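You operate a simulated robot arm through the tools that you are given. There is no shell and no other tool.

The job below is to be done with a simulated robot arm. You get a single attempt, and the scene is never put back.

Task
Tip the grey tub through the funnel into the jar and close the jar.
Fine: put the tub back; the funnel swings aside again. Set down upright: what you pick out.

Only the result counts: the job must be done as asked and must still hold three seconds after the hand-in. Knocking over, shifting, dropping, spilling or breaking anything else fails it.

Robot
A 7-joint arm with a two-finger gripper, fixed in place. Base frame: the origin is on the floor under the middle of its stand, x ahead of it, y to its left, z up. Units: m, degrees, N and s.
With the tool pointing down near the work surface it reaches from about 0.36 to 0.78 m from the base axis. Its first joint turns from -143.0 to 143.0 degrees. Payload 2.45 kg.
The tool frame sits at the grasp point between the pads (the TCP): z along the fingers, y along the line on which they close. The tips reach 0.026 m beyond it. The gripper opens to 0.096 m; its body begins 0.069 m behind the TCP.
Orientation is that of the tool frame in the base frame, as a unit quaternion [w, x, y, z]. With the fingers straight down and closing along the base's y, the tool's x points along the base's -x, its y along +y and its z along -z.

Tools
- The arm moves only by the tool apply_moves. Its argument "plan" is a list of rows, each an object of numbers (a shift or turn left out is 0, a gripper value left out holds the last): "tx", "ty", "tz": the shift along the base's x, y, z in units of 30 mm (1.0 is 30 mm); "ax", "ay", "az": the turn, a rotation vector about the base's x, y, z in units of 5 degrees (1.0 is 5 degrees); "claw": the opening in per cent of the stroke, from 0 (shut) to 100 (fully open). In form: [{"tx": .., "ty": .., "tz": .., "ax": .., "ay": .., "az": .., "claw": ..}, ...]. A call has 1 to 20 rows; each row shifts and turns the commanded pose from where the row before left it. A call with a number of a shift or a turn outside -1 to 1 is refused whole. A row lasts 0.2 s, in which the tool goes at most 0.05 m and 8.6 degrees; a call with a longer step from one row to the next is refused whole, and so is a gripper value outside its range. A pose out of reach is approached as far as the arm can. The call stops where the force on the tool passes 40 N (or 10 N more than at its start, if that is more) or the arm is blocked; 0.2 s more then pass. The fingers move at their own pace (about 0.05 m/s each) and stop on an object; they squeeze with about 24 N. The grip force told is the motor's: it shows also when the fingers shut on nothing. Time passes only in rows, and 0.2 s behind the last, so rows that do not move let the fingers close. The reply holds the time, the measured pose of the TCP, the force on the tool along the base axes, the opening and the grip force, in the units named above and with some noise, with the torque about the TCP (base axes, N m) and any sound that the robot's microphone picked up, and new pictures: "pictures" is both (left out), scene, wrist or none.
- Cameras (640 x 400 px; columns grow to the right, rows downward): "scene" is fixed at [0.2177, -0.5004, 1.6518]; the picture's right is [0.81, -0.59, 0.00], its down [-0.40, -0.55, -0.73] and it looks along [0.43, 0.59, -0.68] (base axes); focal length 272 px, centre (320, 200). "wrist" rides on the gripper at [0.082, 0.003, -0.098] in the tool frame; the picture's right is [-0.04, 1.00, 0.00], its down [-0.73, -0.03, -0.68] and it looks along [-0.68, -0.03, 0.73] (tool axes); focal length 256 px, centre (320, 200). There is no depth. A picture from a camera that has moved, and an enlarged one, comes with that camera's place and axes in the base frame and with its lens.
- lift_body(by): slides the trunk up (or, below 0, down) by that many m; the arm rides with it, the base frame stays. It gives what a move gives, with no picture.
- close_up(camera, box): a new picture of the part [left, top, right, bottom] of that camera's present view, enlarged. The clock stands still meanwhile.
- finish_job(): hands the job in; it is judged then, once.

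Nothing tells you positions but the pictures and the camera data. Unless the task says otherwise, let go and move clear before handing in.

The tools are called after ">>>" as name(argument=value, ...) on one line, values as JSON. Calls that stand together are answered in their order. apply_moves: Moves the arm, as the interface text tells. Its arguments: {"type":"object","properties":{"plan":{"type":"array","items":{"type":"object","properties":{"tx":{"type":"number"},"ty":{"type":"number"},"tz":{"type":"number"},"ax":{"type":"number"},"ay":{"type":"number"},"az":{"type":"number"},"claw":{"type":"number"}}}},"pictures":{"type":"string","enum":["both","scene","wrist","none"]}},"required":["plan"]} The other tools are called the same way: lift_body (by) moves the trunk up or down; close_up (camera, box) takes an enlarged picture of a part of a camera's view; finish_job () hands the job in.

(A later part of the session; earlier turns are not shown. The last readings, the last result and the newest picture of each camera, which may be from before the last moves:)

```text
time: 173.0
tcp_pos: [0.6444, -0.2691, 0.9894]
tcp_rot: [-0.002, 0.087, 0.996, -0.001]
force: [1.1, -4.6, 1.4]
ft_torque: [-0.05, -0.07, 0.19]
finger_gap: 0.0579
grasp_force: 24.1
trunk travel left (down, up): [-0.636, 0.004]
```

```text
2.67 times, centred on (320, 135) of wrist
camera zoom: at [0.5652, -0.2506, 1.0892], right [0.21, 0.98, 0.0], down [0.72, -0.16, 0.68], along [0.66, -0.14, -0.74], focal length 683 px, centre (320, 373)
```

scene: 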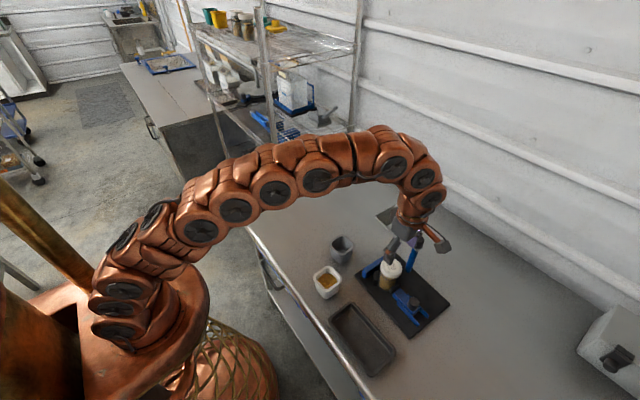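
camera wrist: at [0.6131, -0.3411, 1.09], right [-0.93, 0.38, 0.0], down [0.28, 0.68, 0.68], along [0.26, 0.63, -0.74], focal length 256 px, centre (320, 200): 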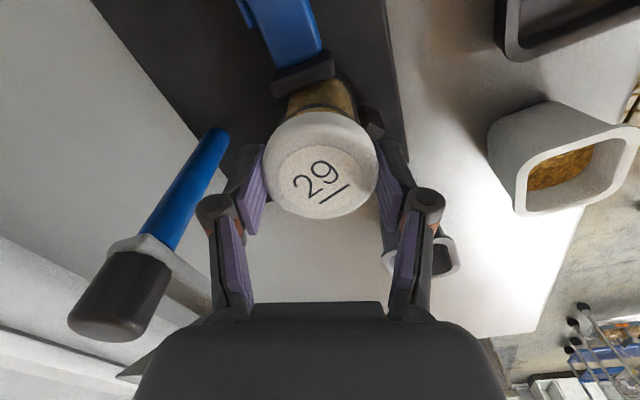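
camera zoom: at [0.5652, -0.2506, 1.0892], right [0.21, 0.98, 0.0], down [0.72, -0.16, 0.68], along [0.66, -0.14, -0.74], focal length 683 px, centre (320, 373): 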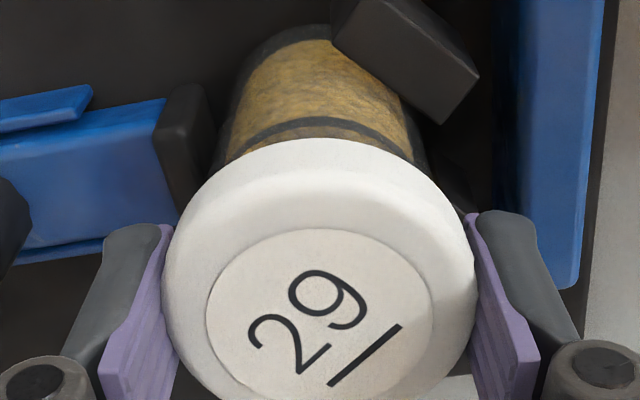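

>>> apply_moves(plan=[{"ty": -0.008}, {"az": -1, "tz": -0.002}, {"az": -1, "tz": -0.002}, {"az": -1, "tz": -0.002}, {"az": -1, "tz": -0.002}, {"az": -1, "tz": -0.002}, {"az": -1, "tz": -0.002}, {"az": -1, "tz": -0.002}, {"az": -1, "tz": -0.002}, {}], pictures="none")

>>> apply_moves(plan=[{"az": -1, "tz": -0.002}, {"az": -1, "tz": -0.002}, {"az": -1, "tz": -0.002}, {"az": -1, "tz": -0.002}, {}], pictures="both")

>>> close_up(camera="scene", box=[375, 262, 415, 290])

>>> close_up(camera="wrist", box=[200, 60, 440, 210])

```text
time: 175.2
tcp_pos: [0.6439, -0.2702, 0.9897]
tcp_rot: [-0.001, 0.423, 0.906, 0.001]
force: [-3.1, -6.9, 5.3]
ft_torque: [-0.1, 0.14, 0.34]
finger_gap: 0.0575
grasp_force: 24.6
trunk travel left (down, up): [-0.636, 0.004]
```

```text
time: 176.4
tcp_pos: [0.6441, -0.2683, 0.989]
tcp_rot: [-0.001, 0.574, 0.819, 0.001]
force: [-10.0, -10.6, 8.9]
ft_torque: [-0.25, 0.26, 0.26]
finger_gap: 0.0577
grasp_force: 23.7
trunk travel left (down, up): [-0.636, 0.004]
camera wrist: at [0.6196, -0.1905, 1.0886], right [0.95, 0.3, 0.0], down [0.22, -0.7, 0.68], along [0.21, -0.64, -0.74], focal length 256 px, centre (320, 200)
```

scene: 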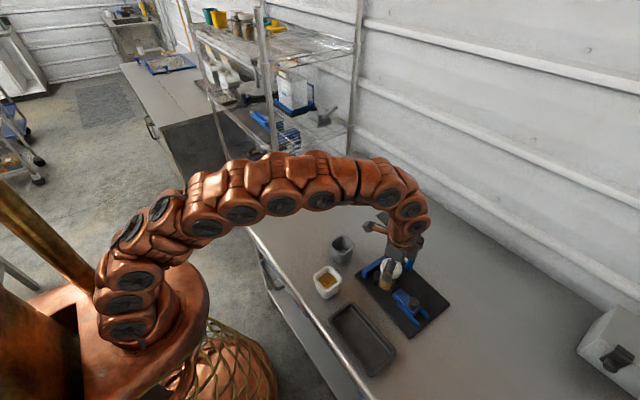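
wrist: 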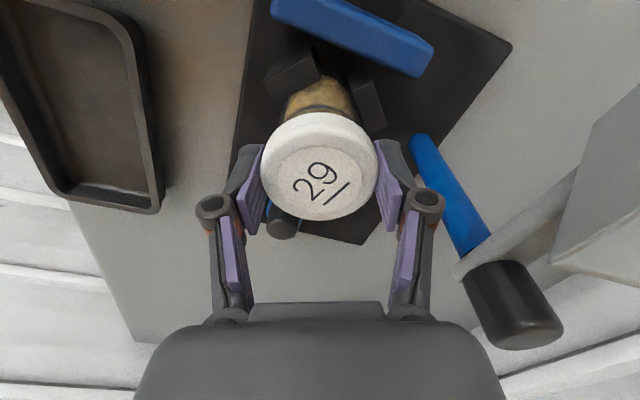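

```text
14.29 times, centred on (395, 276) of scene
camera zoom: at [0.2177, -0.5004, 1.6518], right [0.81, -0.59, 0.0], down [-0.4, -0.55, -0.73], along [0.43, 0.59, -0.68], focal length 3888 px, centre (-751, -886)
```

zoom: 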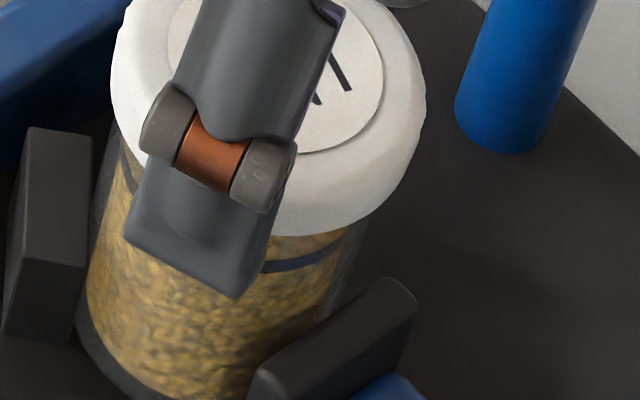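

```text
2.67 times, centred on (320, 135) of wrist
camera zoom: at [0.6196, -0.1905, 1.0886], right [0.95, 0.3, 0.0], down [0.22, -0.7, 0.68], along [0.21, -0.64, -0.74], focal length 683 px, centre (320, 373)
```

zoom: 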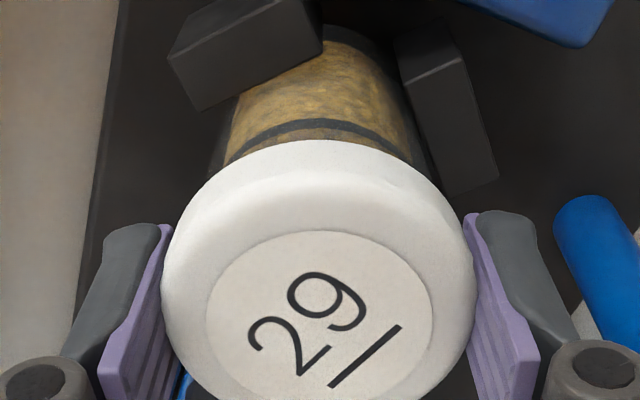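

The torque stays at ~0.3 N·m without an obvious descent. I'll do a gentle pull test: raising slightly shows whether the thread already holds the lid.

>>> apply_moves(plan=[{"tz": 0.03, "tx": -0.02, "ty": -0.02}, {}, {}], pictures="none")

>>> apply_moves(plan=[{"tz": 0.03}, {}, {}], pictures="none")

```text
time: 177.2
tcp_pos: [0.6445, -0.2688, 0.9896]
tcp_rot: [-0.002, 0.572, 0.82, 0.001]
force: [-2.5, -5.6, 4.5]
ft_torque: [-0.02, -0.02, 0.07]
finger_gap: 0.0576
grasp_force: 24.0
trunk travel left (down, up): [-0.636, 0.004]
```

```text
time: 178.0
tcp_pos: [0.6431, -0.2695, 0.9902]
tcp_rot: [-0.002, 0.573, 0.82, 0.0]
force: [-9.0, -0.7, -2.3]
ft_torque: [0.16, 0.27, 0.09]
finger_gap: 0.0575
grasp_force: 23.7
trunk travel left (down, up): [-0.636, 0.004]
```

>>> apply_moves(plan=[{"tz": 0.03}, {}, {}], pictures="none")

```text
time: 178.8
tcp_pos: [0.6442, -0.27, 0.9913]
tcp_rot: [-0.002, 0.573, 0.819, 0.002]
force: [-6.5, 1.9, -11.7]
ft_torque: [0.32, 0.42, 0.01]
finger_gap: 0.0574
grasp_force: 24.0
trunk travel left (down, up): [-0.636, 0.004]
```

The lid resists lifting (−12 N), so the thread is engaged; the data fit a pitch of ~2 mm per turn. It simply needs more turns. I'll finish this stroke, release, rotate back and repeat.

>>> apply_moves(plan=[{"tz": -0.05}, {"az": -1, "tz": -0.002}, {"az": -1, "tz": -0.002}, {"az": -1, "tz": -0.002}, {"az": -1, "tz": -0.002}, {"az": -1, "tz": -0.002}, {}], pictures="none")

>>> apply_moves(plan=[{"claw": 80}, {}, {}, {"az": 1}, {"az": 1}, {"az": 1}, {"az": 1}, {"az": 1}, {"az": 1}, {"az": 1}, {"az": 1}, {"az": 1}, {"az": 1}, {"az": 1}, {"az": 1}, {"az": 1}, {"az": 1}, {"az": 1}, {"az": 1}, {"az": 1}], pictures="none")

>>> close_up(camera="wrist", box=[200, 60, 440, 210])

>>> close_up(camera="scene", box=[375, 262, 415, 290])

```text
time: 180.4
tcp_pos: [0.6435, -0.27, 0.9887]
tcp_rot: [-0.001, 0.737, 0.676, 0.0]
force: [-7.3, -8.3, 4.8]
ft_torque: [-0.29, 0.06, 0.39]
finger_gap: 0.0573
grasp_force: 24.5
trunk travel left (down, up): [-0.636, 0.004]
```

```text
time: 184.6
tcp_pos: [0.6447, -0.2693, 0.9889]
tcp_rot: [-0.001, 0.086, 0.996, -0.001]
force: [-0.6, 0.4, 0.6]
ft_torque: [-0.01, 0.0, 0.02]
finger_gap: 0.0766
grasp_force: 0.1
trunk travel left (down, up): [-0.636, 0.004]
```

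```text
2.67 times, centred on (320, 135) of wrist
camera zoom: at [0.5646, -0.2512, 1.0883], right [0.21, 0.98, 0.0], down [0.72, -0.15, 0.68], along [0.66, -0.14, -0.74], focal length 683 px, centre (320, 373)
```

zoom: 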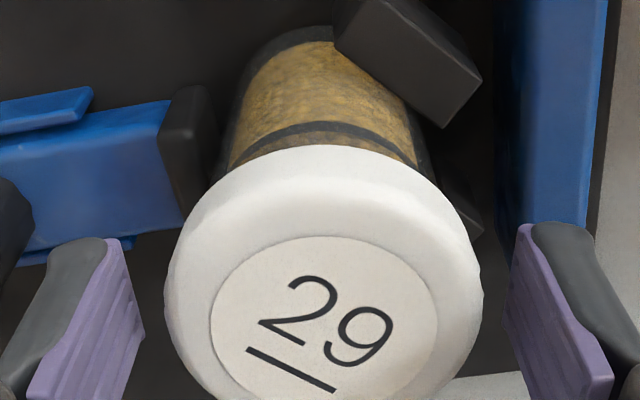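

```text
14.29 times, centred on (395, 276) of scene
camera zoom: at [0.2177, -0.5004, 1.6518], right [0.81, -0.59, 0.0], down [-0.4, -0.55, -0.73], along [0.43, 0.59, -0.68], focal length 3888 px, centre (-751, -886)
```

zoom: 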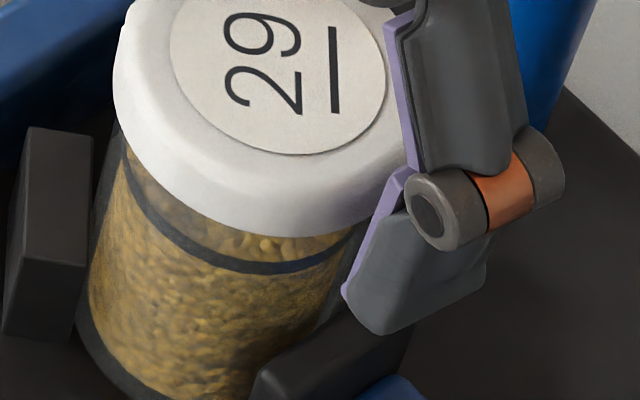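

>>> apply_moves(plan=[{"az": 1}, {"az": 1}, {"az": 1}, {"az": 1}, {"az": 1}, {"az": 1}, {"az": 1}, {"az": 1}, {"az": 1}, {"az": 1}, {"az": 1}, {"az": 1}, {"az": 1}, {"az": 1}, {"az": 1}, {"az": 1}, {"az": 1}, {"az": 1}, {"az": 1}, {"az": 1}], pictures="none")

>>> close_up(camera="wrist", box=[200, 60, 440, 210])

>>> apply_moves(plan=[{"az": 1}, {"az": 1}, {"az": 1}, {"az": 1}, {"az": 1}, {"az": 1}, {}], pictures="none")

>>> close_up(camera="wrist", box=[200, 60, 440, 210])

```text
time: 188.8
tcp_pos: [0.6441, -0.2682, 0.9883]
tcp_rot: [0.0, 0.708, -0.707, 0.001]
force: [-0.6, 0.3, 0.5]
ft_torque: [0.0, 0.0, 0.01]
finger_gap: 0.0767
grasp_force: 0.1
trunk travel left (down, up): [-0.636, 0.004]
```

```text
2.67 times, centred on (320, 135) of wrist
camera zoom: at [0.641, -0.3488, 1.0879], right [-1.0, 0.04, 0.0], down [0.03, 0.74, 0.68], along [0.03, 0.68, -0.74], focal length 683 px, centre (320, 373)
```

zoom: 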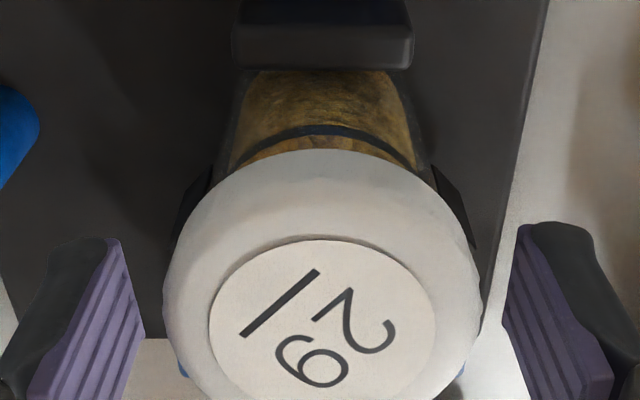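

```text
time: 190.4
tcp_pos: [0.6459, -0.2684, 0.9888]
tcp_rot: [0.001, 0.866, -0.499, 0.001]
force: [0.0, -0.1, -0.2]
ft_torque: [-0.04, 0.01, 0.03]
finger_gap: 0.0767
grasp_force: 0.0
trunk travel left (down, up): [-0.636, 0.004]
```

```text
2.67 times, centred on (320, 135) of wrist
camera zoom: at [0.6824, -0.3398, 1.0884], right [-0.88, -0.47, 0.0], down [-0.34, 0.65, 0.68], along [-0.32, 0.6, -0.74], focal length 683 px, centre (320, 373)
```

zoom: 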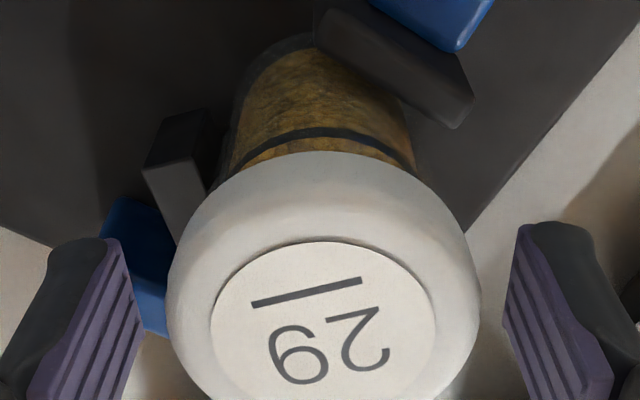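

Alignment at both yaws is good, and the lid has come down roughly 1.3 mm over the last 236°, which fits a ~2 mm pitch. I'll regrip for the next stroke.

>>> apply_moves(plan=[{"claw": 0}, {}, {}, {"az": -1, "tz": -0.001}, {"az": -1, "tz": -0.001}, {"az": -1, "tz": -0.001}, {"az": -1, "tz": -0.001}, {"az": -1, "tz": -0.001}, {"az": -1, "tz": -0.001}, {}], pictures="none")

>>> close_up(camera="wrist", box=[200, 60, 440, 210])

```text
time: 192.6
tcp_pos: [0.6446, -0.2685, 0.9895]
tcp_rot: [0.0, 0.707, -0.707, 0.001]
force: [-1.4, 7.1, 2.9]
ft_torque: [0.33, 0.15, -0.02]
finger_gap: 0.057
grasp_force: 23.7
trunk travel left (down, up): [-0.636, 0.004]
```

```text
2.67 times, centred on (320, 135) of wrist
camera zoom: at [0.6413, -0.3482, 1.0886], right [-1.0, 0.04, 0.0], down [0.03, 0.74, 0.68], along [0.03, 0.68, -0.74], focal length 683 px, centre (320, 373)
```

zoom: 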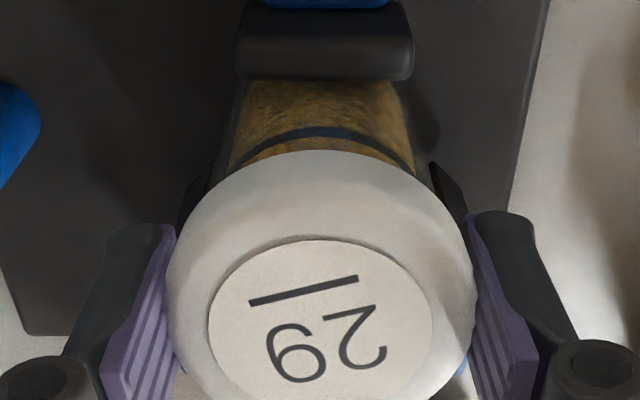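

I'll continue this stroke to yaw −10 and compare the lid-to-band gap with the earlier identical view.

>>> apply_moves(plan=[{"ty": 0.012}, {"az": -1, "tz": -0.001}, {"az": -1, "tz": -0.001}, {"az": -1, "tz": -0.001}, {"az": -1, "tz": -0.001}, {"az": -1, "tz": -0.001}, {"az": -1, "tz": -0.001}, {"az": -1, "tz": -0.001}, {"az": -1, "tz": -0.001}, {"az": -1, "tz": -0.001}, {"az": -1, "tz": -0.001}, {}], pictures="none")

>>> apply_moves(plan=[{"az": -1, "tz": -0.001}, {"az": -1, "tz": -0.001}, {"az": -1, "tz": -0.001}, {"az": -1, "tz": -0.001}, {"az": -1, "tz": -0.001}, {"az": -1, "tz": -0.001}, {"az": -1, "tz": -0.001}, {"az": -1, "tz": -0.001}, {"az": -1, "tz": -0.001}, {"az": -1, "tz": -0.001}, {}], pictures="none")

>>> close_up(camera="scene", box=[375, 262, 415, 290])

>>> close_up(camera="wrist", box=[200, 60, 440, 210])

```text
time: 195.2
tcp_pos: [0.6426, -0.2676, 0.9887]
tcp_rot: [-0.001, -0.342, 0.94, -0.001]
force: [-3.7, 8.5, 7.5]
ft_torque: [0.38, 0.08, 0.4]
finger_gap: 0.0578
grasp_force: 24.1
trunk travel left (down, up): [-0.636, 0.004]
```

```text
time: 197.6
tcp_pos: [0.6441, -0.2679, 0.9901]
tcp_rot: [0.0, 0.087, 0.996, -0.001]
force: [-5.3, 0.9, -0.3]
ft_torque: [0.03, 0.2, 0.08]
finger_gap: 0.0574
grasp_force: 23.7
trunk travel left (down, up): [-0.636, 0.004]
```

```text
14.29 times, centred on (395, 276) of scene
camera zoom: at [0.2177, -0.5004, 1.6518], right [0.81, -0.59, 0.0], down [-0.4, -0.55, -0.73], along [0.43, 0.59, -0.68], focal length 3888 px, centre (-751, -886)
```

zoom: 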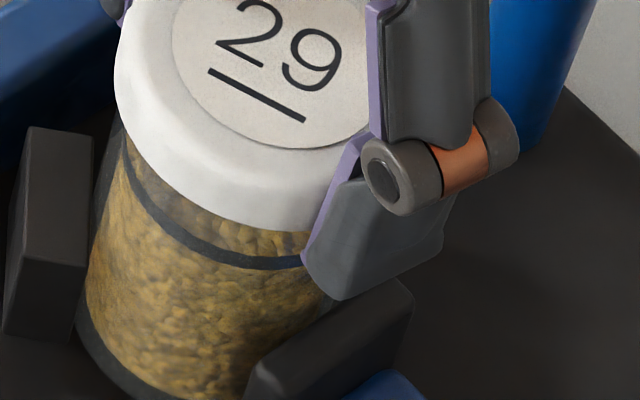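

```text
2.67 times, centred on (320, 135) of wrist
camera zoom: at [0.5648, -0.2496, 1.0886], right [0.21, 0.98, 0.0], down [0.72, -0.16, 0.68], along [0.66, -0.14, -0.74], focal length 683 px, centre (320, 373)
```

zoom: 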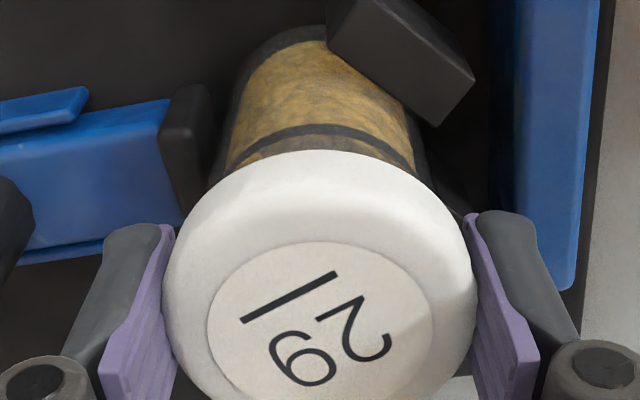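

>>> close_up(camera="scene", box=[374, 272, 394, 292])

>>> apply_moves(plan=[{"az": -1}, {"az": -1}, {}], pictures="none")

>>> close_up(camera="scene", box=[374, 272, 394, 292])

>>> apply_moves(plan=[{"az": -1}, {"az": -1}, {}], pictures="none")

>>> close_up(camera="scene", box=[374, 272, 394, 292])

```text
16.00 times, centred on (384, 282) of scene
camera zoom: at [0.2177, -0.5004, 1.6518], right [0.81, -0.59, 0.0], down [-0.4, -0.55, -0.73], along [0.43, 0.59, -0.68], focal length 4355 px, centre (-704, -1112)
```

zoom: 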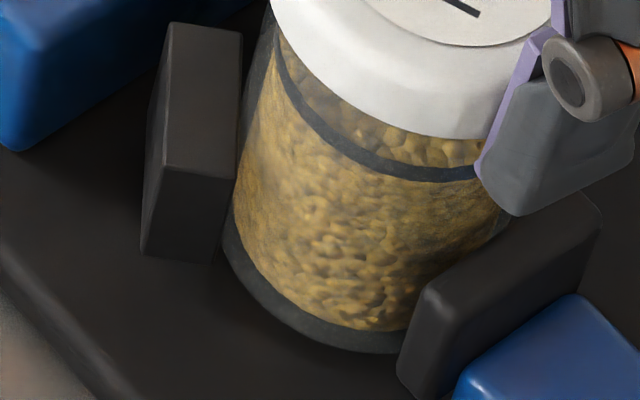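

```text
time: 198.4
tcp_pos: [0.6449, -0.2685, 0.9893]
tcp_rot: [-0.001, 0.174, 0.985, 0.0]
force: [2.6, 6.4, -1.1]
ft_torque: [0.3, -0.17, 0.24]
finger_gap: 0.0575
grasp_force: 23.9
trunk travel left (down, up): [-0.636, 0.004]
```

```text
16.00 times, centred on (384, 282) of scene
camera zoom: at [0.2177, -0.5004, 1.6518], right [0.81, -0.59, 0.0], down [-0.4, -0.55, -0.73], along [0.43, 0.59, -0.68], focal length 4355 px, centre (-704, -1112)
```

zoom: 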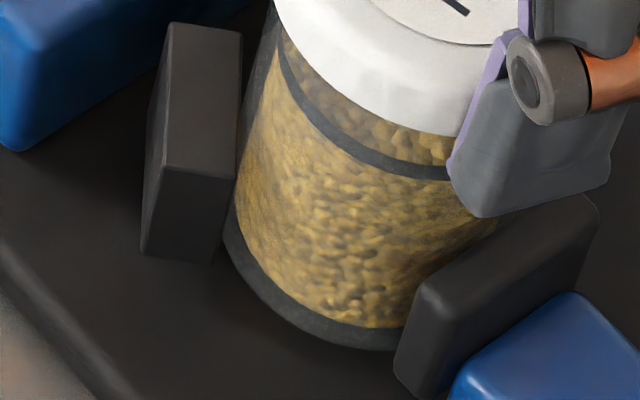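

```text
time: 199.2
tcp_pos: [0.6445, -0.2686, 0.9897]
tcp_rot: [-0.001, 0.259, 0.966, -0.001]
force: [0.8, -0.1, -0.6]
ft_torque: [-0.11, -0.08, 0.25]
finger_gap: 0.0576
grasp_force: 23.5
trunk travel left (down, up): [-0.636, 0.004]
```

```text
16.00 times, centred on (384, 282) of scene
camera zoom: at [0.2177, -0.5004, 1.6518], right [0.81, -0.59, 0.0], down [-0.4, -0.55, -0.73], along [0.43, 0.59, -0.68], focal length 4355 px, centre (-704, -1112)
```

zoom: 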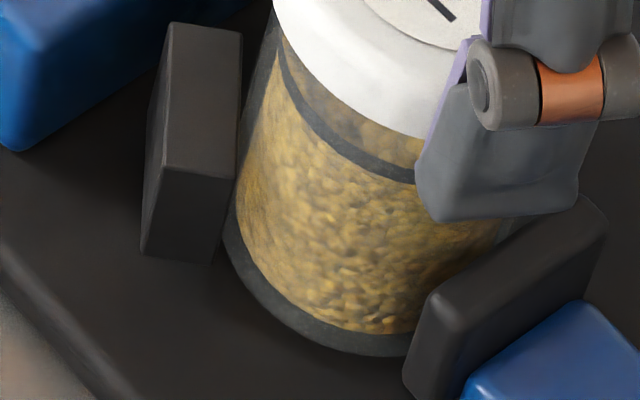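

The evidence now looks like a friction-fit lid: it resists pulling, passes torque to the jar and doesn't descend when turned, with ~10 mm still to go. So pressing it down is the thing to try. I'll release, rise, close the fingers and press on the lid's centre with the fingertips.

>>> apply_moves(plan=[{"claw": 85}, {}, {}, {"tz": 0.5}, {"tz": 1}, {"tz": 0.8}, {"claw": 0}, {}, {}, {}], pictures="both")

>>> close_up(camera="scene", box=[375, 250, 415, 290])

>>> close_up(camera="wrist", box=[200, 60, 440, 210])

```text
time: 201.4
tcp_pos: [0.6422, -0.2666, 1.0573]
tcp_rot: [-0.002, 0.258, 0.966, 0.001]
force: [0.6, 0.0, 0.6]
ft_torque: [0.02, 0.03, 0.04]
finger_gap: 0.0002
grasp_force: 12.3
trunk travel left (down, up): [-0.636, 0.004]
camera wrist: at [0.5741, -0.2226, 1.1569], right [0.53, 0.85, 0.0], down [0.62, -0.39, 0.68], along [0.57, -0.36, -0.74], focal length 256 px, centre (320, 200)
```

scene: 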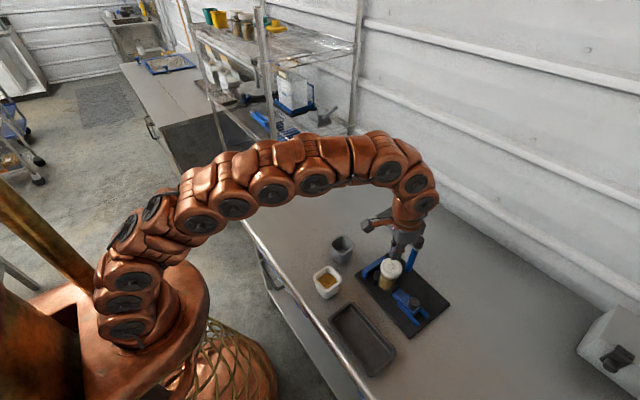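
wrist: 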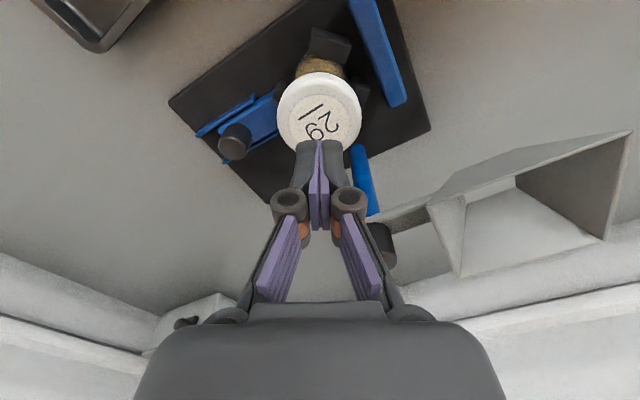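

```text
10.00 times, centred on (395, 270) of scene
camera zoom: at [0.2177, -0.5004, 1.6518], right [0.81, -0.59, 0.0], down [-0.4, -0.55, -0.73], along [0.43, 0.59, -0.68], focal length 2722 px, centre (-430, -500)
```

zoom: 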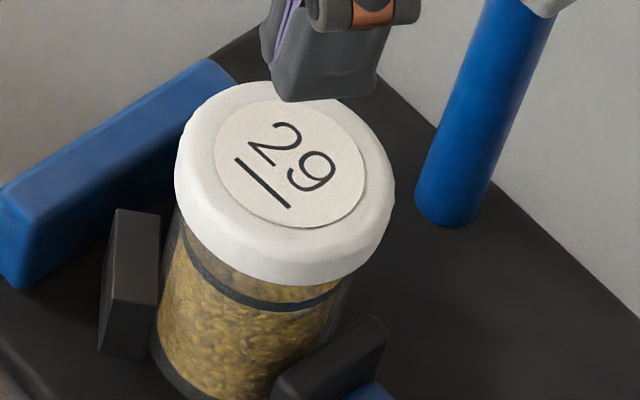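

```text
2.67 times, centred on (320, 135) of wrist
camera zoom: at [0.5741, -0.2226, 1.1569], right [0.53, 0.85, 0.0], down [0.62, -0.39, 0.68], along [0.57, -0.36, -0.74], focal length 683 px, centre (320, 373)
```

zoom: 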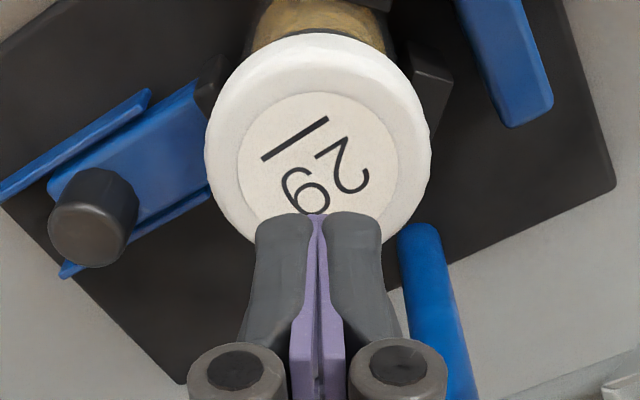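

The fingertips are right over the lid's centre. I'll descend to contact and then press down progressively, within the 40 N guard.

>>> apply_moves(plan=[{"tz": -0.6}, {"tz": -0.5}, {"tz": -0.2}, {"tz": -0.1}, {}], pictures="none")

>>> apply_moves(plan=[{"tz": -0.05}, {"tz": -0.05}, {"tz": -0.05}, {}], pictures="none")

```text
time: 202.6
tcp_pos: [0.6427, -0.269, 1.0156]
tcp_rot: [-0.001, 0.258, 0.966, 0.001]
force: [-0.1, 0.3, -0.1]
ft_torque: [0.0, 0.02, 0.01]
finger_gap: 0.0
grasp_force: 24.2
trunk travel left (down, up): [-0.636, 0.004]
```

```text
time: 203.6
tcp_pos: [0.6424, -0.2679, 1.0127]
tcp_rot: [-0.001, 0.258, 0.966, 0.0]
force: [2.2, 0.9, 6.4]
ft_torque: [0.01, -0.03, -0.01]
finger_gap: 0.0061
grasp_force: 23.4
trunk travel left (down, up): [-0.636, 0.004]
```

Contact at the lid top (z≈0.987), about 12 mm above the rim, so it is clearly not down yet. I'll press progressively.

>>> apply_moves(plan=[{"tz": -0.05}, {"tz": -0.04}, {}], pictures="none")

>>> apply_moves(plan=[{"tz": -0.04}, {}], pictures="none")

```text
time: 204.4
tcp_pos: [0.642, -0.2677, 1.0125]
tcp_rot: [0.0, 0.258, 0.966, -0.001]
force: [6.4, 0.3, 30.9]
ft_torque: [0.03, -0.13, 0.03]
finger_gap: 0.0061
grasp_force: 24.1
trunk travel left (down, up): [-0.636, 0.004]
```

```text
time: 204.8
tcp_pos: [0.6419, -0.2692, 1.0118]
tcp_rot: [0.004, 0.258, 0.966, -0.001]
force: [-5.5, 2.4, 20.8]
ft_torque: [0.09, 0.2, -0.01]
finger_gap: 0.006
grasp_force: 24.6
trunk travel left (down, up): [-0.636, 0.004]
stopped in row 2: the force on the tool passed its limit at 43 N (the readings are from after the stop); the commanded pose is now the measured one
```

43 N does not push it down, so it really is a screw thread holding axially. I need to see whether the jar itself turns. I'll take a clean jar close-up, make a known small turn, release and compare.

>>> apply_moves(plan=[{"tz": 0.5}, {"tz": 1}, {"tz": 1}, {}], pictures="none")

>>> close_up(camera="scene", box=[378, 268, 398, 288])

>>> close_up(camera="wrist", box=[280, 40, 360, 90])

```text
time: 205.8
tcp_pos: [0.6425, -0.2676, 1.0852]
tcp_rot: [0.0, 0.259, 0.966, 0.0]
force: [0.7, 0.3, 0.3]
ft_torque: [0.02, 0.01, 0.03]
finger_gap: 0.0
grasp_force: 24.3
trunk travel left (down, up): [-0.636, 0.004]
```

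```text
16.00 times, centred on (388, 278) of scene
camera zoom: at [0.2177, -0.5004, 1.6518], right [0.81, -0.59, 0.0], down [-0.4, -0.55, -0.73], along [0.43, 0.59, -0.68], focal length 4355 px, centre (-768, -1048)
```

zoom: 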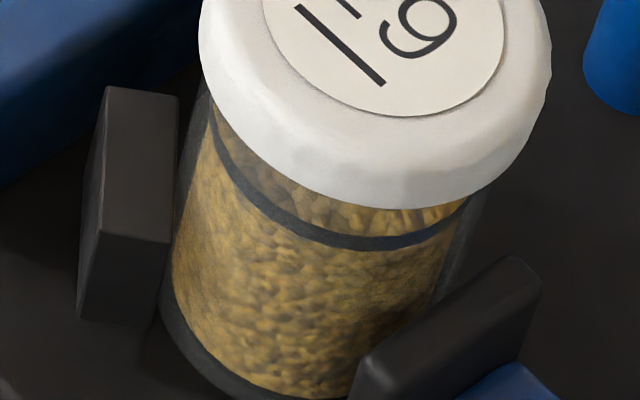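

```text
8.00 times, centred on (320, 65) of wrist
camera zoom: at [0.5738, -0.2229, 1.1844], right [0.53, 0.85, 0.0], down [0.62, -0.39, 0.68], along [0.57, -0.36, -0.73], focal length 2048 px, centre (320, 1280)
```

zoom: 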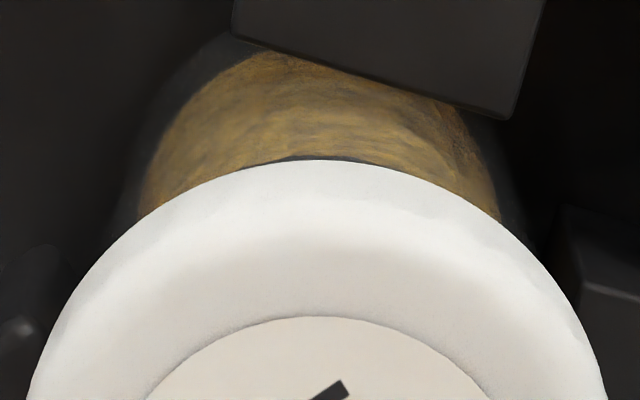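

>>> apply_moves(plan=[{"claw": 82}, {}, {}, {"tz": -1}, {"tz": -1}, {"tz": -0.8}, {"tz": -0.4}, {}, {"claw": 0}, {}, {}, {}], pictures="none")

>>> apply_moves(plan=[{"az": -1}, {"az": -1}, {"az": -1}, {"az": -1}, {"az": -1}, {"az": -1}, {"az": -1}, {"az": -1}, {"az": -1}, {}], pictures="none")

>>> close_up(camera="wrist", box=[200, 60, 440, 210])

>>> apply_moves(plan=[{"claw": 82}, {}, {}, {"az": 1, "tz": 0.4}, {"az": 1, "tz": 0.8}, {"az": 1, "tz": 1}, {"az": 1, "tz": 1}, {"az": 1}, {"az": 1}, {"az": 1}, {"az": 1}, {"az": 1}, {"claw": 0}, {}, {}, {}], pictures="none")

>>> close_up(camera="scene", box=[378, 268, 398, 288])

>>> close_up(camera="wrist", box=[280, 40, 360, 90])

```text
time: 208.4
tcp_pos: [0.6433, -0.2691, 0.9905]
tcp_rot: [0.002, 0.258, 0.966, -0.001]
force: [5.6, 9.8, 7.2]
ft_torque: [0.47, -0.3, 0.12]
finger_gap: 0.0577
grasp_force: 24.1
trunk travel left (down, up): [-0.636, 0.004]
```

```text
time: 210.6
tcp_pos: [0.6421, -0.2678, 0.9895]
tcp_rot: [0.0, 0.608, 0.794, -0.002]
force: [5.6, 2.0, 1.9]
ft_torque: [0.01, -0.15, 0.2]
finger_gap: 0.0577
grasp_force: 24.1
trunk travel left (down, up): [-0.636, 0.004]
```

```text
2.67 times, centred on (320, 135) of wrist
camera zoom: at [0.6255, -0.1877, 1.0883], right [0.98, 0.22, 0.0], down [0.16, -0.71, 0.68], along [0.15, -0.66, -0.73], focal length 683 px, centre (320, 373)
```

zoom: 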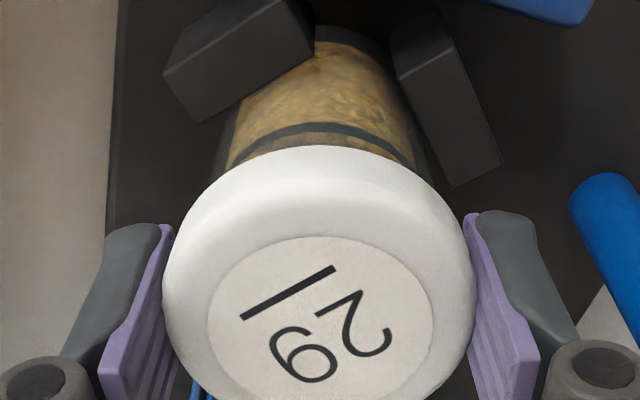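

```text
time: 214.0
tcp_pos: [0.6425, -0.2693, 1.0842]
tcp_rot: [0.001, 0.259, 0.966, -0.001]
force: [0.3, -1.1, -0.4]
ft_torque: [-0.02, 0.02, -0.01]
finger_gap: 0.0002
grasp_force: 14.5
trunk travel left (down, up): [-0.636, 0.004]
```

```text
16.00 times, centred on (388, 278) of scene
camera zoom: at [0.2177, -0.5004, 1.6518], right [0.81, -0.59, 0.0], down [-0.4, -0.55, -0.73], along [0.43, 0.59, -0.68], focal length 4355 px, centre (-768, -1048)
```

zoom: 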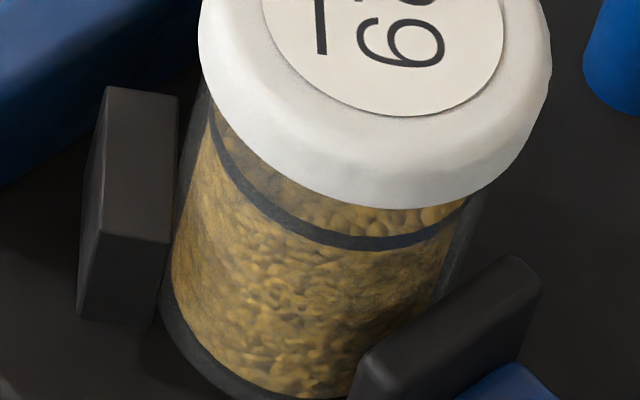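

```text
8.00 times, centred on (320, 65) of wrist
camera zoom: at [0.5742, -0.2246, 1.1831], right [0.53, 0.85, 0.0], down [0.62, -0.39, 0.68], along [0.57, -0.36, -0.73], focal length 2048 px, centre (320, 1280)
```

zoom: 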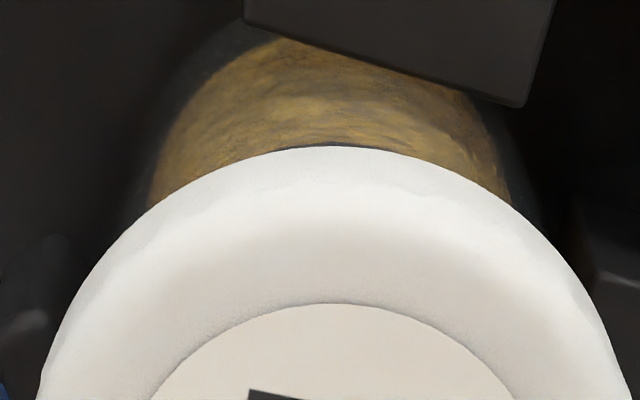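

The grain texture differs, but I should check that the renderer itself is stable: same view again without any motion.

>>> close_up(camera="scene", box=[378, 268, 398, 288])

>>> apply_moves(plan=[{}], pictures="none")

>>> close_up(camera="scene", box=[378, 268, 398, 288])

```text
16.00 times, centred on (388, 278) of scene
camera zoom: at [0.2177, -0.5004, 1.6518], right [0.81, -0.59, 0.0], down [-0.4, -0.55, -0.73], along [0.43, 0.59, -0.68], focal length 4355 px, centre (-768, -1048)
```

zoom: 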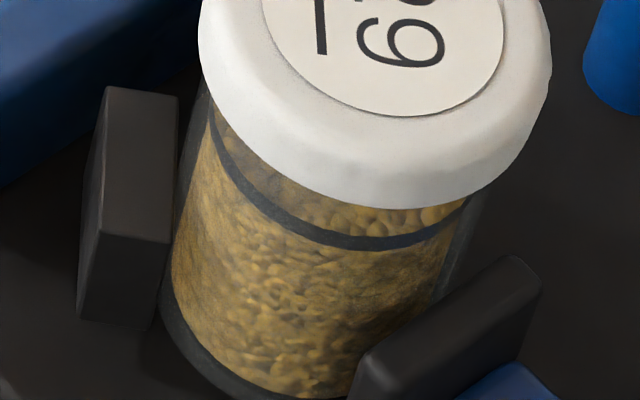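

```text
time: 214.4
tcp_pos: [0.6433, -0.2703, 1.0844]
tcp_rot: [0.0, 0.259, 0.966, 0.0]
force: [-0.6, 0.1, 0.2]
ft_torque: [0.01, -0.03, -0.01]
finger_gap: 0.0
grasp_force: 23.4
trunk travel left (down, up): [-0.636, 0.004]
```

```text
16.00 times, centred on (388, 278) of scene
camera zoom: at [0.2177, -0.5004, 1.6518], right [0.81, -0.59, 0.0], down [-0.4, -0.55, -0.73], along [0.43, 0.59, -0.68], focal length 4355 px, centre (-768, -1048)
```

zoom: 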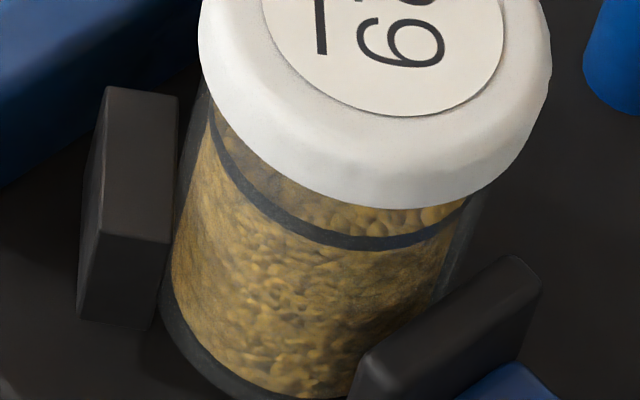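

Rendering is stable, so the jar really turned together with the lid: they are locked to each other. That suggests the lid may already be at its stop after the first ~100° of free turning. A decisive test is to turn counter-clockwise a little and see if it is free (threaded, at its stop) and then tightens again at the same angle.

>>> apply_moves(plan=[{"claw": 82}, {}, {}, {"tz": -1}, {"tz": -1}, {"tz": -0.8}, {"tz": -0.35}, {}, {"claw": 0}, {}, {}, {}], pictures="none")

>>> apply_moves(plan=[{"az": 1}, {"az": 1}, {}], pictures="none")

>>> apply_moves(plan=[{"az": 1}, {"az": 1}, {"az": 1}, {"az": 1}, {}], pictures="none")

>>> close_up(camera="scene", box=[378, 268, 398, 288])

>>> close_up(camera="wrist", box=[200, 60, 440, 210])

```text
time: 217.0
tcp_pos: [0.6429, -0.2681, 0.9892]
tcp_rot: [0.002, 0.258, 0.966, 0.0]
force: [4.1, 8.0, 4.6]
ft_torque: [0.33, -0.17, 0.05]
finger_gap: 0.0577
grasp_force: 23.7
trunk travel left (down, up): [-0.636, 0.004]
```

```text
time: 217.8
tcp_pos: [0.6427, -0.2697, 0.989]
tcp_rot: [0.001, 0.173, 0.985, 0.0]
force: [-3.9, 8.1, 2.7]
ft_torque: [0.4, 0.28, -0.05]
finger_gap: 0.0576
grasp_force: 23.2
trunk travel left (down, up): [-0.636, 0.004]
```

```text
time: 219.0
tcp_pos: [0.643, -0.268, 0.9904]
tcp_rot: [0.002, -0.001, 1.0, -0.001]
force: [-1.9, 3.8, -0.6]
ft_torque: [0.12, 0.09, -0.02]
finger_gap: 0.0576
grasp_force: 23.4
trunk travel left (down, up): [-0.636, 0.004]
```

```text
16.00 times, centred on (388, 278) of scene
camera zoom: at [0.2177, -0.5004, 1.6518], right [0.81, -0.59, 0.0], down [-0.4, -0.55, -0.73], along [0.43, 0.59, -0.68], focal length 4355 px, centre (-768, -1048)
```

zoom: 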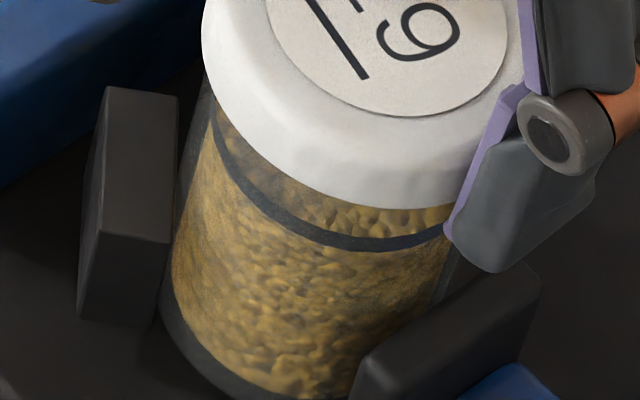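

```text
2.67 times, centred on (320, 135) of wrist
camera zoom: at [0.5619, -0.2646, 1.0894], right [0.04, 1.0, 0.0], down [0.73, -0.03, 0.68], along [0.68, -0.03, -0.73], focal length 683 px, centre (320, 373)
```

zoom: 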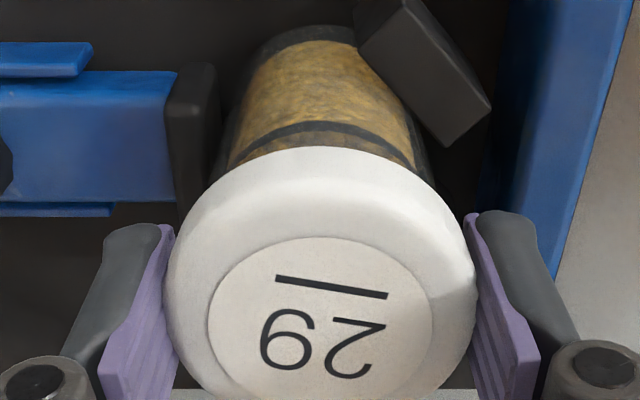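

Counter-clockwise is torque-free and the jar stays still, so the lid is on a thread and had been at its clockwise stop, i.e. fully screwed. I'll turn clockwise again until the stop torque reappears, to leave it tight.

>>> apply_moves(plan=[{"az": -1}, {"az": -1}, {"az": -1}, {"az": -1}, {}], pictures="none")

>>> apply_moves(plan=[{"az": -1}, {"az": -1}, {}], pictures="none")

>>> close_up(camera="scene", box=[378, 268, 398, 288])

```text
time: 220.2
tcp_pos: [0.6444, -0.2686, 0.9901]
tcp_rot: [0.001, 0.174, 0.985, -0.001]
force: [-1.2, 2.5, -1.0]
ft_torque: [-0.03, 0.13, -0.01]
finger_gap: 0.0574
grasp_force: 24.0
trunk travel left (down, up): [-0.636, 0.004]
```

```text
time: 221.0
tcp_pos: [0.6437, -0.2683, 0.9897]
tcp_rot: [0.001, 0.259, 0.966, -0.001]
force: [-3.6, 3.2, -2.8]
ft_torque: [0.13, 0.32, 0.04]
finger_gap: 0.0577
grasp_force: 24.3
trunk travel left (down, up): [-0.636, 0.004]
```

```text
16.00 times, centred on (388, 278) of scene
camera zoom: at [0.2177, -0.5004, 1.6518], right [0.81, -0.59, 0.0], down [-0.4, -0.55, -0.73], along [0.43, 0.59, -0.68], focal length 4355 px, centre (-768, -1048)
```

zoom: 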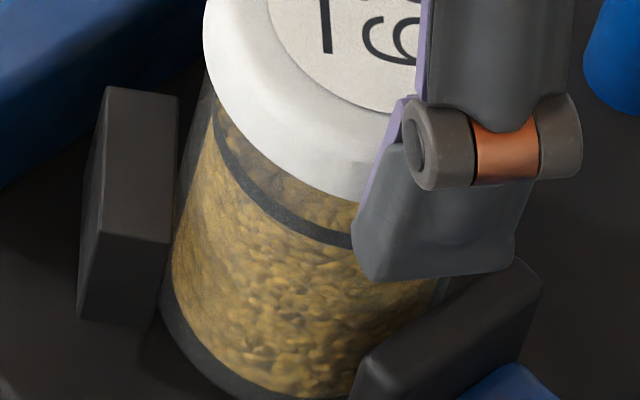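

>>> apply_moves(plan=[{"az": -1}, {}], pictures="none")

>>> apply_moves(plan=[{"az": -1}, {}], pictures="none")

>>> apply_moves(plan=[{"az": -1}, {}], pictures="none")

>>> apply_moves(plan=[{"az": -1}, {}], pictures="none")

```text
time: 221.6
tcp_pos: [0.6427, -0.2689, 0.991]
tcp_rot: [0.001, 0.301, 0.954, 0.0]
force: [-2.7, -0.8, -4.2]
ft_torque: [-0.07, 0.03, 0.24]
finger_gap: 0.0577
grasp_force: 24.1
trunk travel left (down, up): [-0.636, 0.004]
```

```text
time: 222.2
tcp_pos: [0.6437, -0.2683, 0.9912]
tcp_rot: [0.001, 0.342, 0.94, 0.0]
force: [0.9, -5.3, -1.9]
ft_torque: [-0.33, -0.1, 0.16]
finger_gap: 0.0577
grasp_force: 24.3
trunk travel left (down, up): [-0.636, 0.004]
```

```text
time: 222.8
tcp_pos: [0.6427, -0.2689, 0.9921]
tcp_rot: [0.001, 0.382, 0.924, 0.0]
force: [0.5, -4.0, -0.8]
ft_torque: [-0.18, -0.18, 0.13]
finger_gap: 0.0574
grasp_force: 23.6
trunk travel left (down, up): [-0.636, 0.004]
```

```text
time: 223.4
tcp_pos: [0.6436, -0.2685, 0.9909]
tcp_rot: [0.001, 0.422, 0.906, -0.002]
force: [-0.4, -3.2, -1.0]
ft_torque: [-0.06, -0.15, 0.1]
finger_gap: 0.0576
grasp_force: 23.9
trunk travel left (down, up): [-0.636, 0.004]
```

The stop torque (0.24 N·m) reappeared exactly at the previous angle, so the lid is fully screwed against its stop. I'll release it, rise clear and look at the overall state.

>>> apply_moves(plan=[{"claw": 85}, {}, {}, {}, {"tz": 0.5}, {"tz": 1}, {"tz": 1}, {"tz": 1}, {"tz": 0.5}, {}], pictures="both")

>>> close_up(camera="scene", box=[355, 230, 435, 280])

>>> close_up(camera="scene", box=[360, 270, 440, 320])

```text
time: 225.6
tcp_pos: [0.6432, -0.267, 1.11]
tcp_rot: [-0.001, 0.422, 0.907, -0.001]
force: [-0.3, -0.6, -0.6]
ft_torque: [0.01, -0.01, 0.04]
finger_gap: 0.0816
grasp_force: 0.0
trunk travel left (down, up): [-0.636, 0.004]
camera wrist: at [0.5938, -0.2019, 1.2093], right [0.79, 0.61, 0.0], down [0.45, -0.58, 0.68], along [0.42, -0.54, -0.73], focal length 256 px, centre (320, 200)
```

scene: 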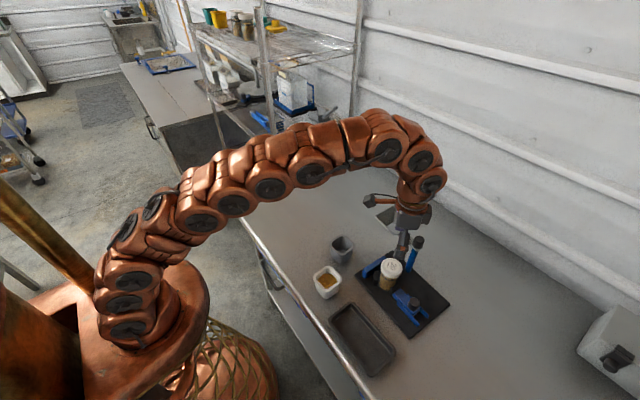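
wrist: 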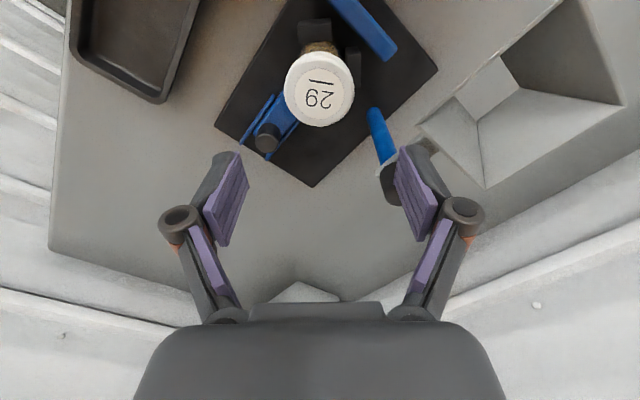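

```text
8.00 times, centred on (395, 255) of scene
camera zoom: at [0.2177, -0.5004, 1.6518], right [0.81, -0.59, 0.0], down [-0.4, -0.55, -0.73], along [0.43, 0.59, -0.68], focal length 2178 px, centre (-280, -240)
```

zoom: 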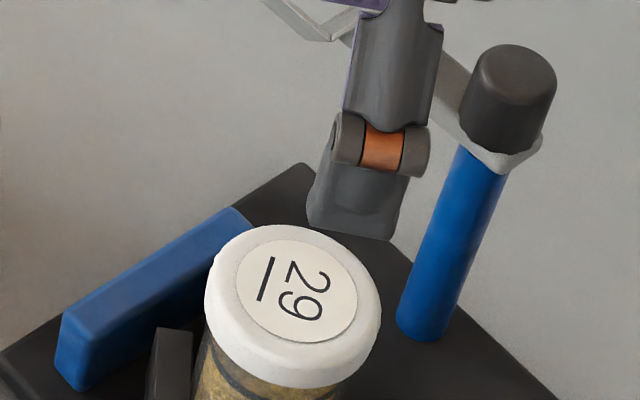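

```text
8.00 times, centred on (400, 295) of scene
camera zoom: at [0.2177, -0.5004, 1.6518], right [0.81, -0.59, 0.0], down [-0.4, -0.55, -0.73], along [0.43, 0.59, -0.68], focal length 2178 px, centre (-320, -560)
```

zoom: 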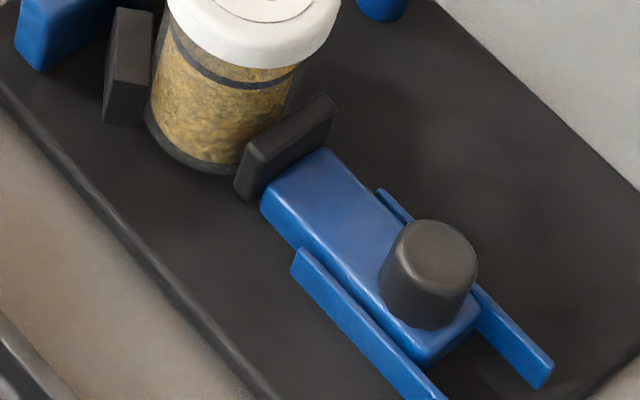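

The lid is on, level and tight against its stop. Before handing in I want a precise side view of how deep it sits, so I'll go to yaw 0, back off, and tilt so that the wrist camera looks horizontally at the jar.

>>> apply_moves(plan=[{"az": 1, "tx": -0.3}, {"az": 1, "tx": -0.3}, {"az": 1, "tx": -0.3}, {"az": 1, "tx": -0.3}, {"az": 1, "tx": -0.3}, {"az": 1, "tx": -0.3}, {"az": 1, "tx": -0.3}, {"az": 1, "tx": -0.3}, {"az": 1, "tx": -0.3}, {"az": 1, "tx": -0.3}, {"ay": -0.94, "claw": 100}, {"ay": -0.94}, {"ay": -0.94}, {"ay": -0.94}, {"ay": -0.94}, {"ay": -0.94}, {"ay": -0.94}, {"ay": -0.94}, {"ay": -0.94}, {"ay": -0.94}], pictures="both")

```text
time: 229.8
tcp_pos: [0.5543, -0.2685, 1.111]
tcp_rot: [0.4, -0.001, 0.917, 0.0]
force: [1.0, 1.0, -0.1]
ft_torque: [0.02, 0.03, 0.0]
finger_gap: 0.0958
grasp_force: 0.0
trunk travel left (down, up): [-0.636, 0.004]
camera wrist: at [0.427, -0.264, 1.1183], right [0.03, 1.0, 0.03], down [0.0, -0.03, 1.0], along [1.0, -0.03, 0.0], focal length 256 px, centre (320, 200)
```

scene: 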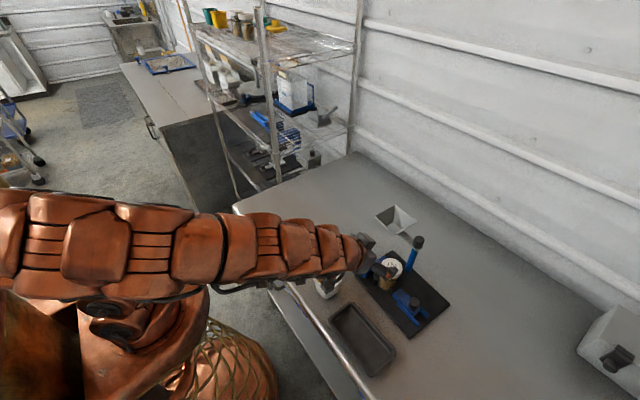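
wrist: 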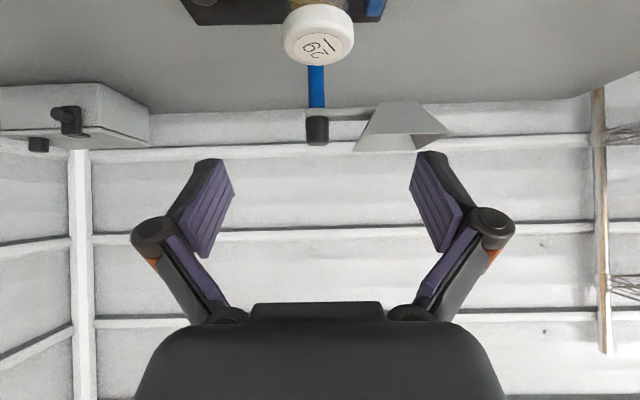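

>>> apply_moves(plan=[{"tz": -0.9}, {"tz": -0.9}, {"tz": -0.9}, {"tz": -0.9}, {"tz": -0.6}, {}], pictures="wrist")

>>> close_up(camera="wrist", box=[240, 90, 400, 220])

```text
time: 231.2
tcp_pos: [0.5526, -0.2669, 0.9818]
tcp_rot: [0.399, 0.0, 0.917, -0.001]
force: [-0.1, 0.0, 0.0]
ft_torque: [0.0, -0.04, -0.01]
finger_gap: 0.0958
grasp_force: 0.1
trunk travel left (down, up): [-0.636, 0.004]
camera wrist: at [0.4256, -0.2615, 0.9899], right [0.03, 1.0, 0.03], down [0.0, -0.03, 1.0], along [1.0, -0.03, 0.0], focal length 256 px, centre (320, 200)
```

wrist: 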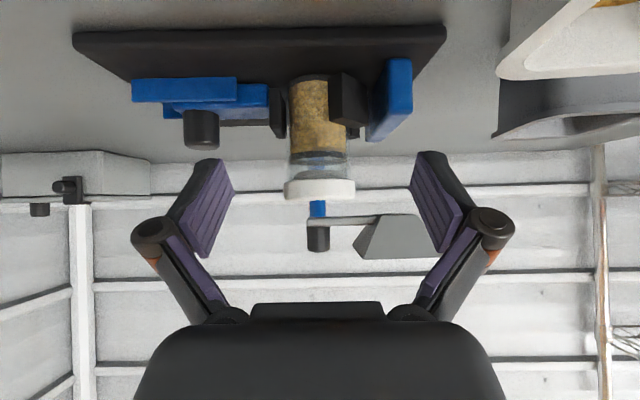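

```text
3.08 times, centred on (320, 155) of wrist
camera zoom: at [0.4256, -0.2615, 0.9899], right [0.03, 1.0, 0.03], down [0.0, -0.03, 1.0], along [1.0, -0.03, 0.0], focal length 788 px, centre (320, 338)
```

zoom: 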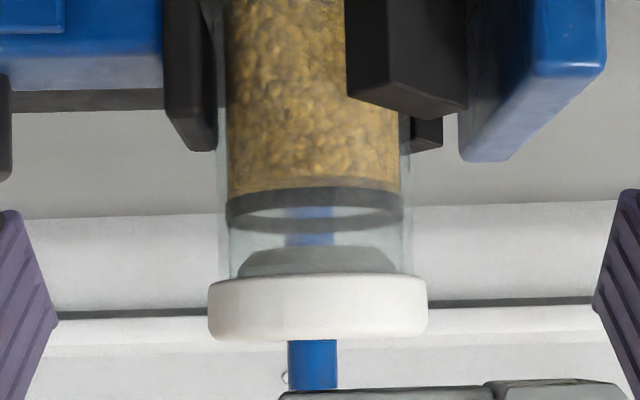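

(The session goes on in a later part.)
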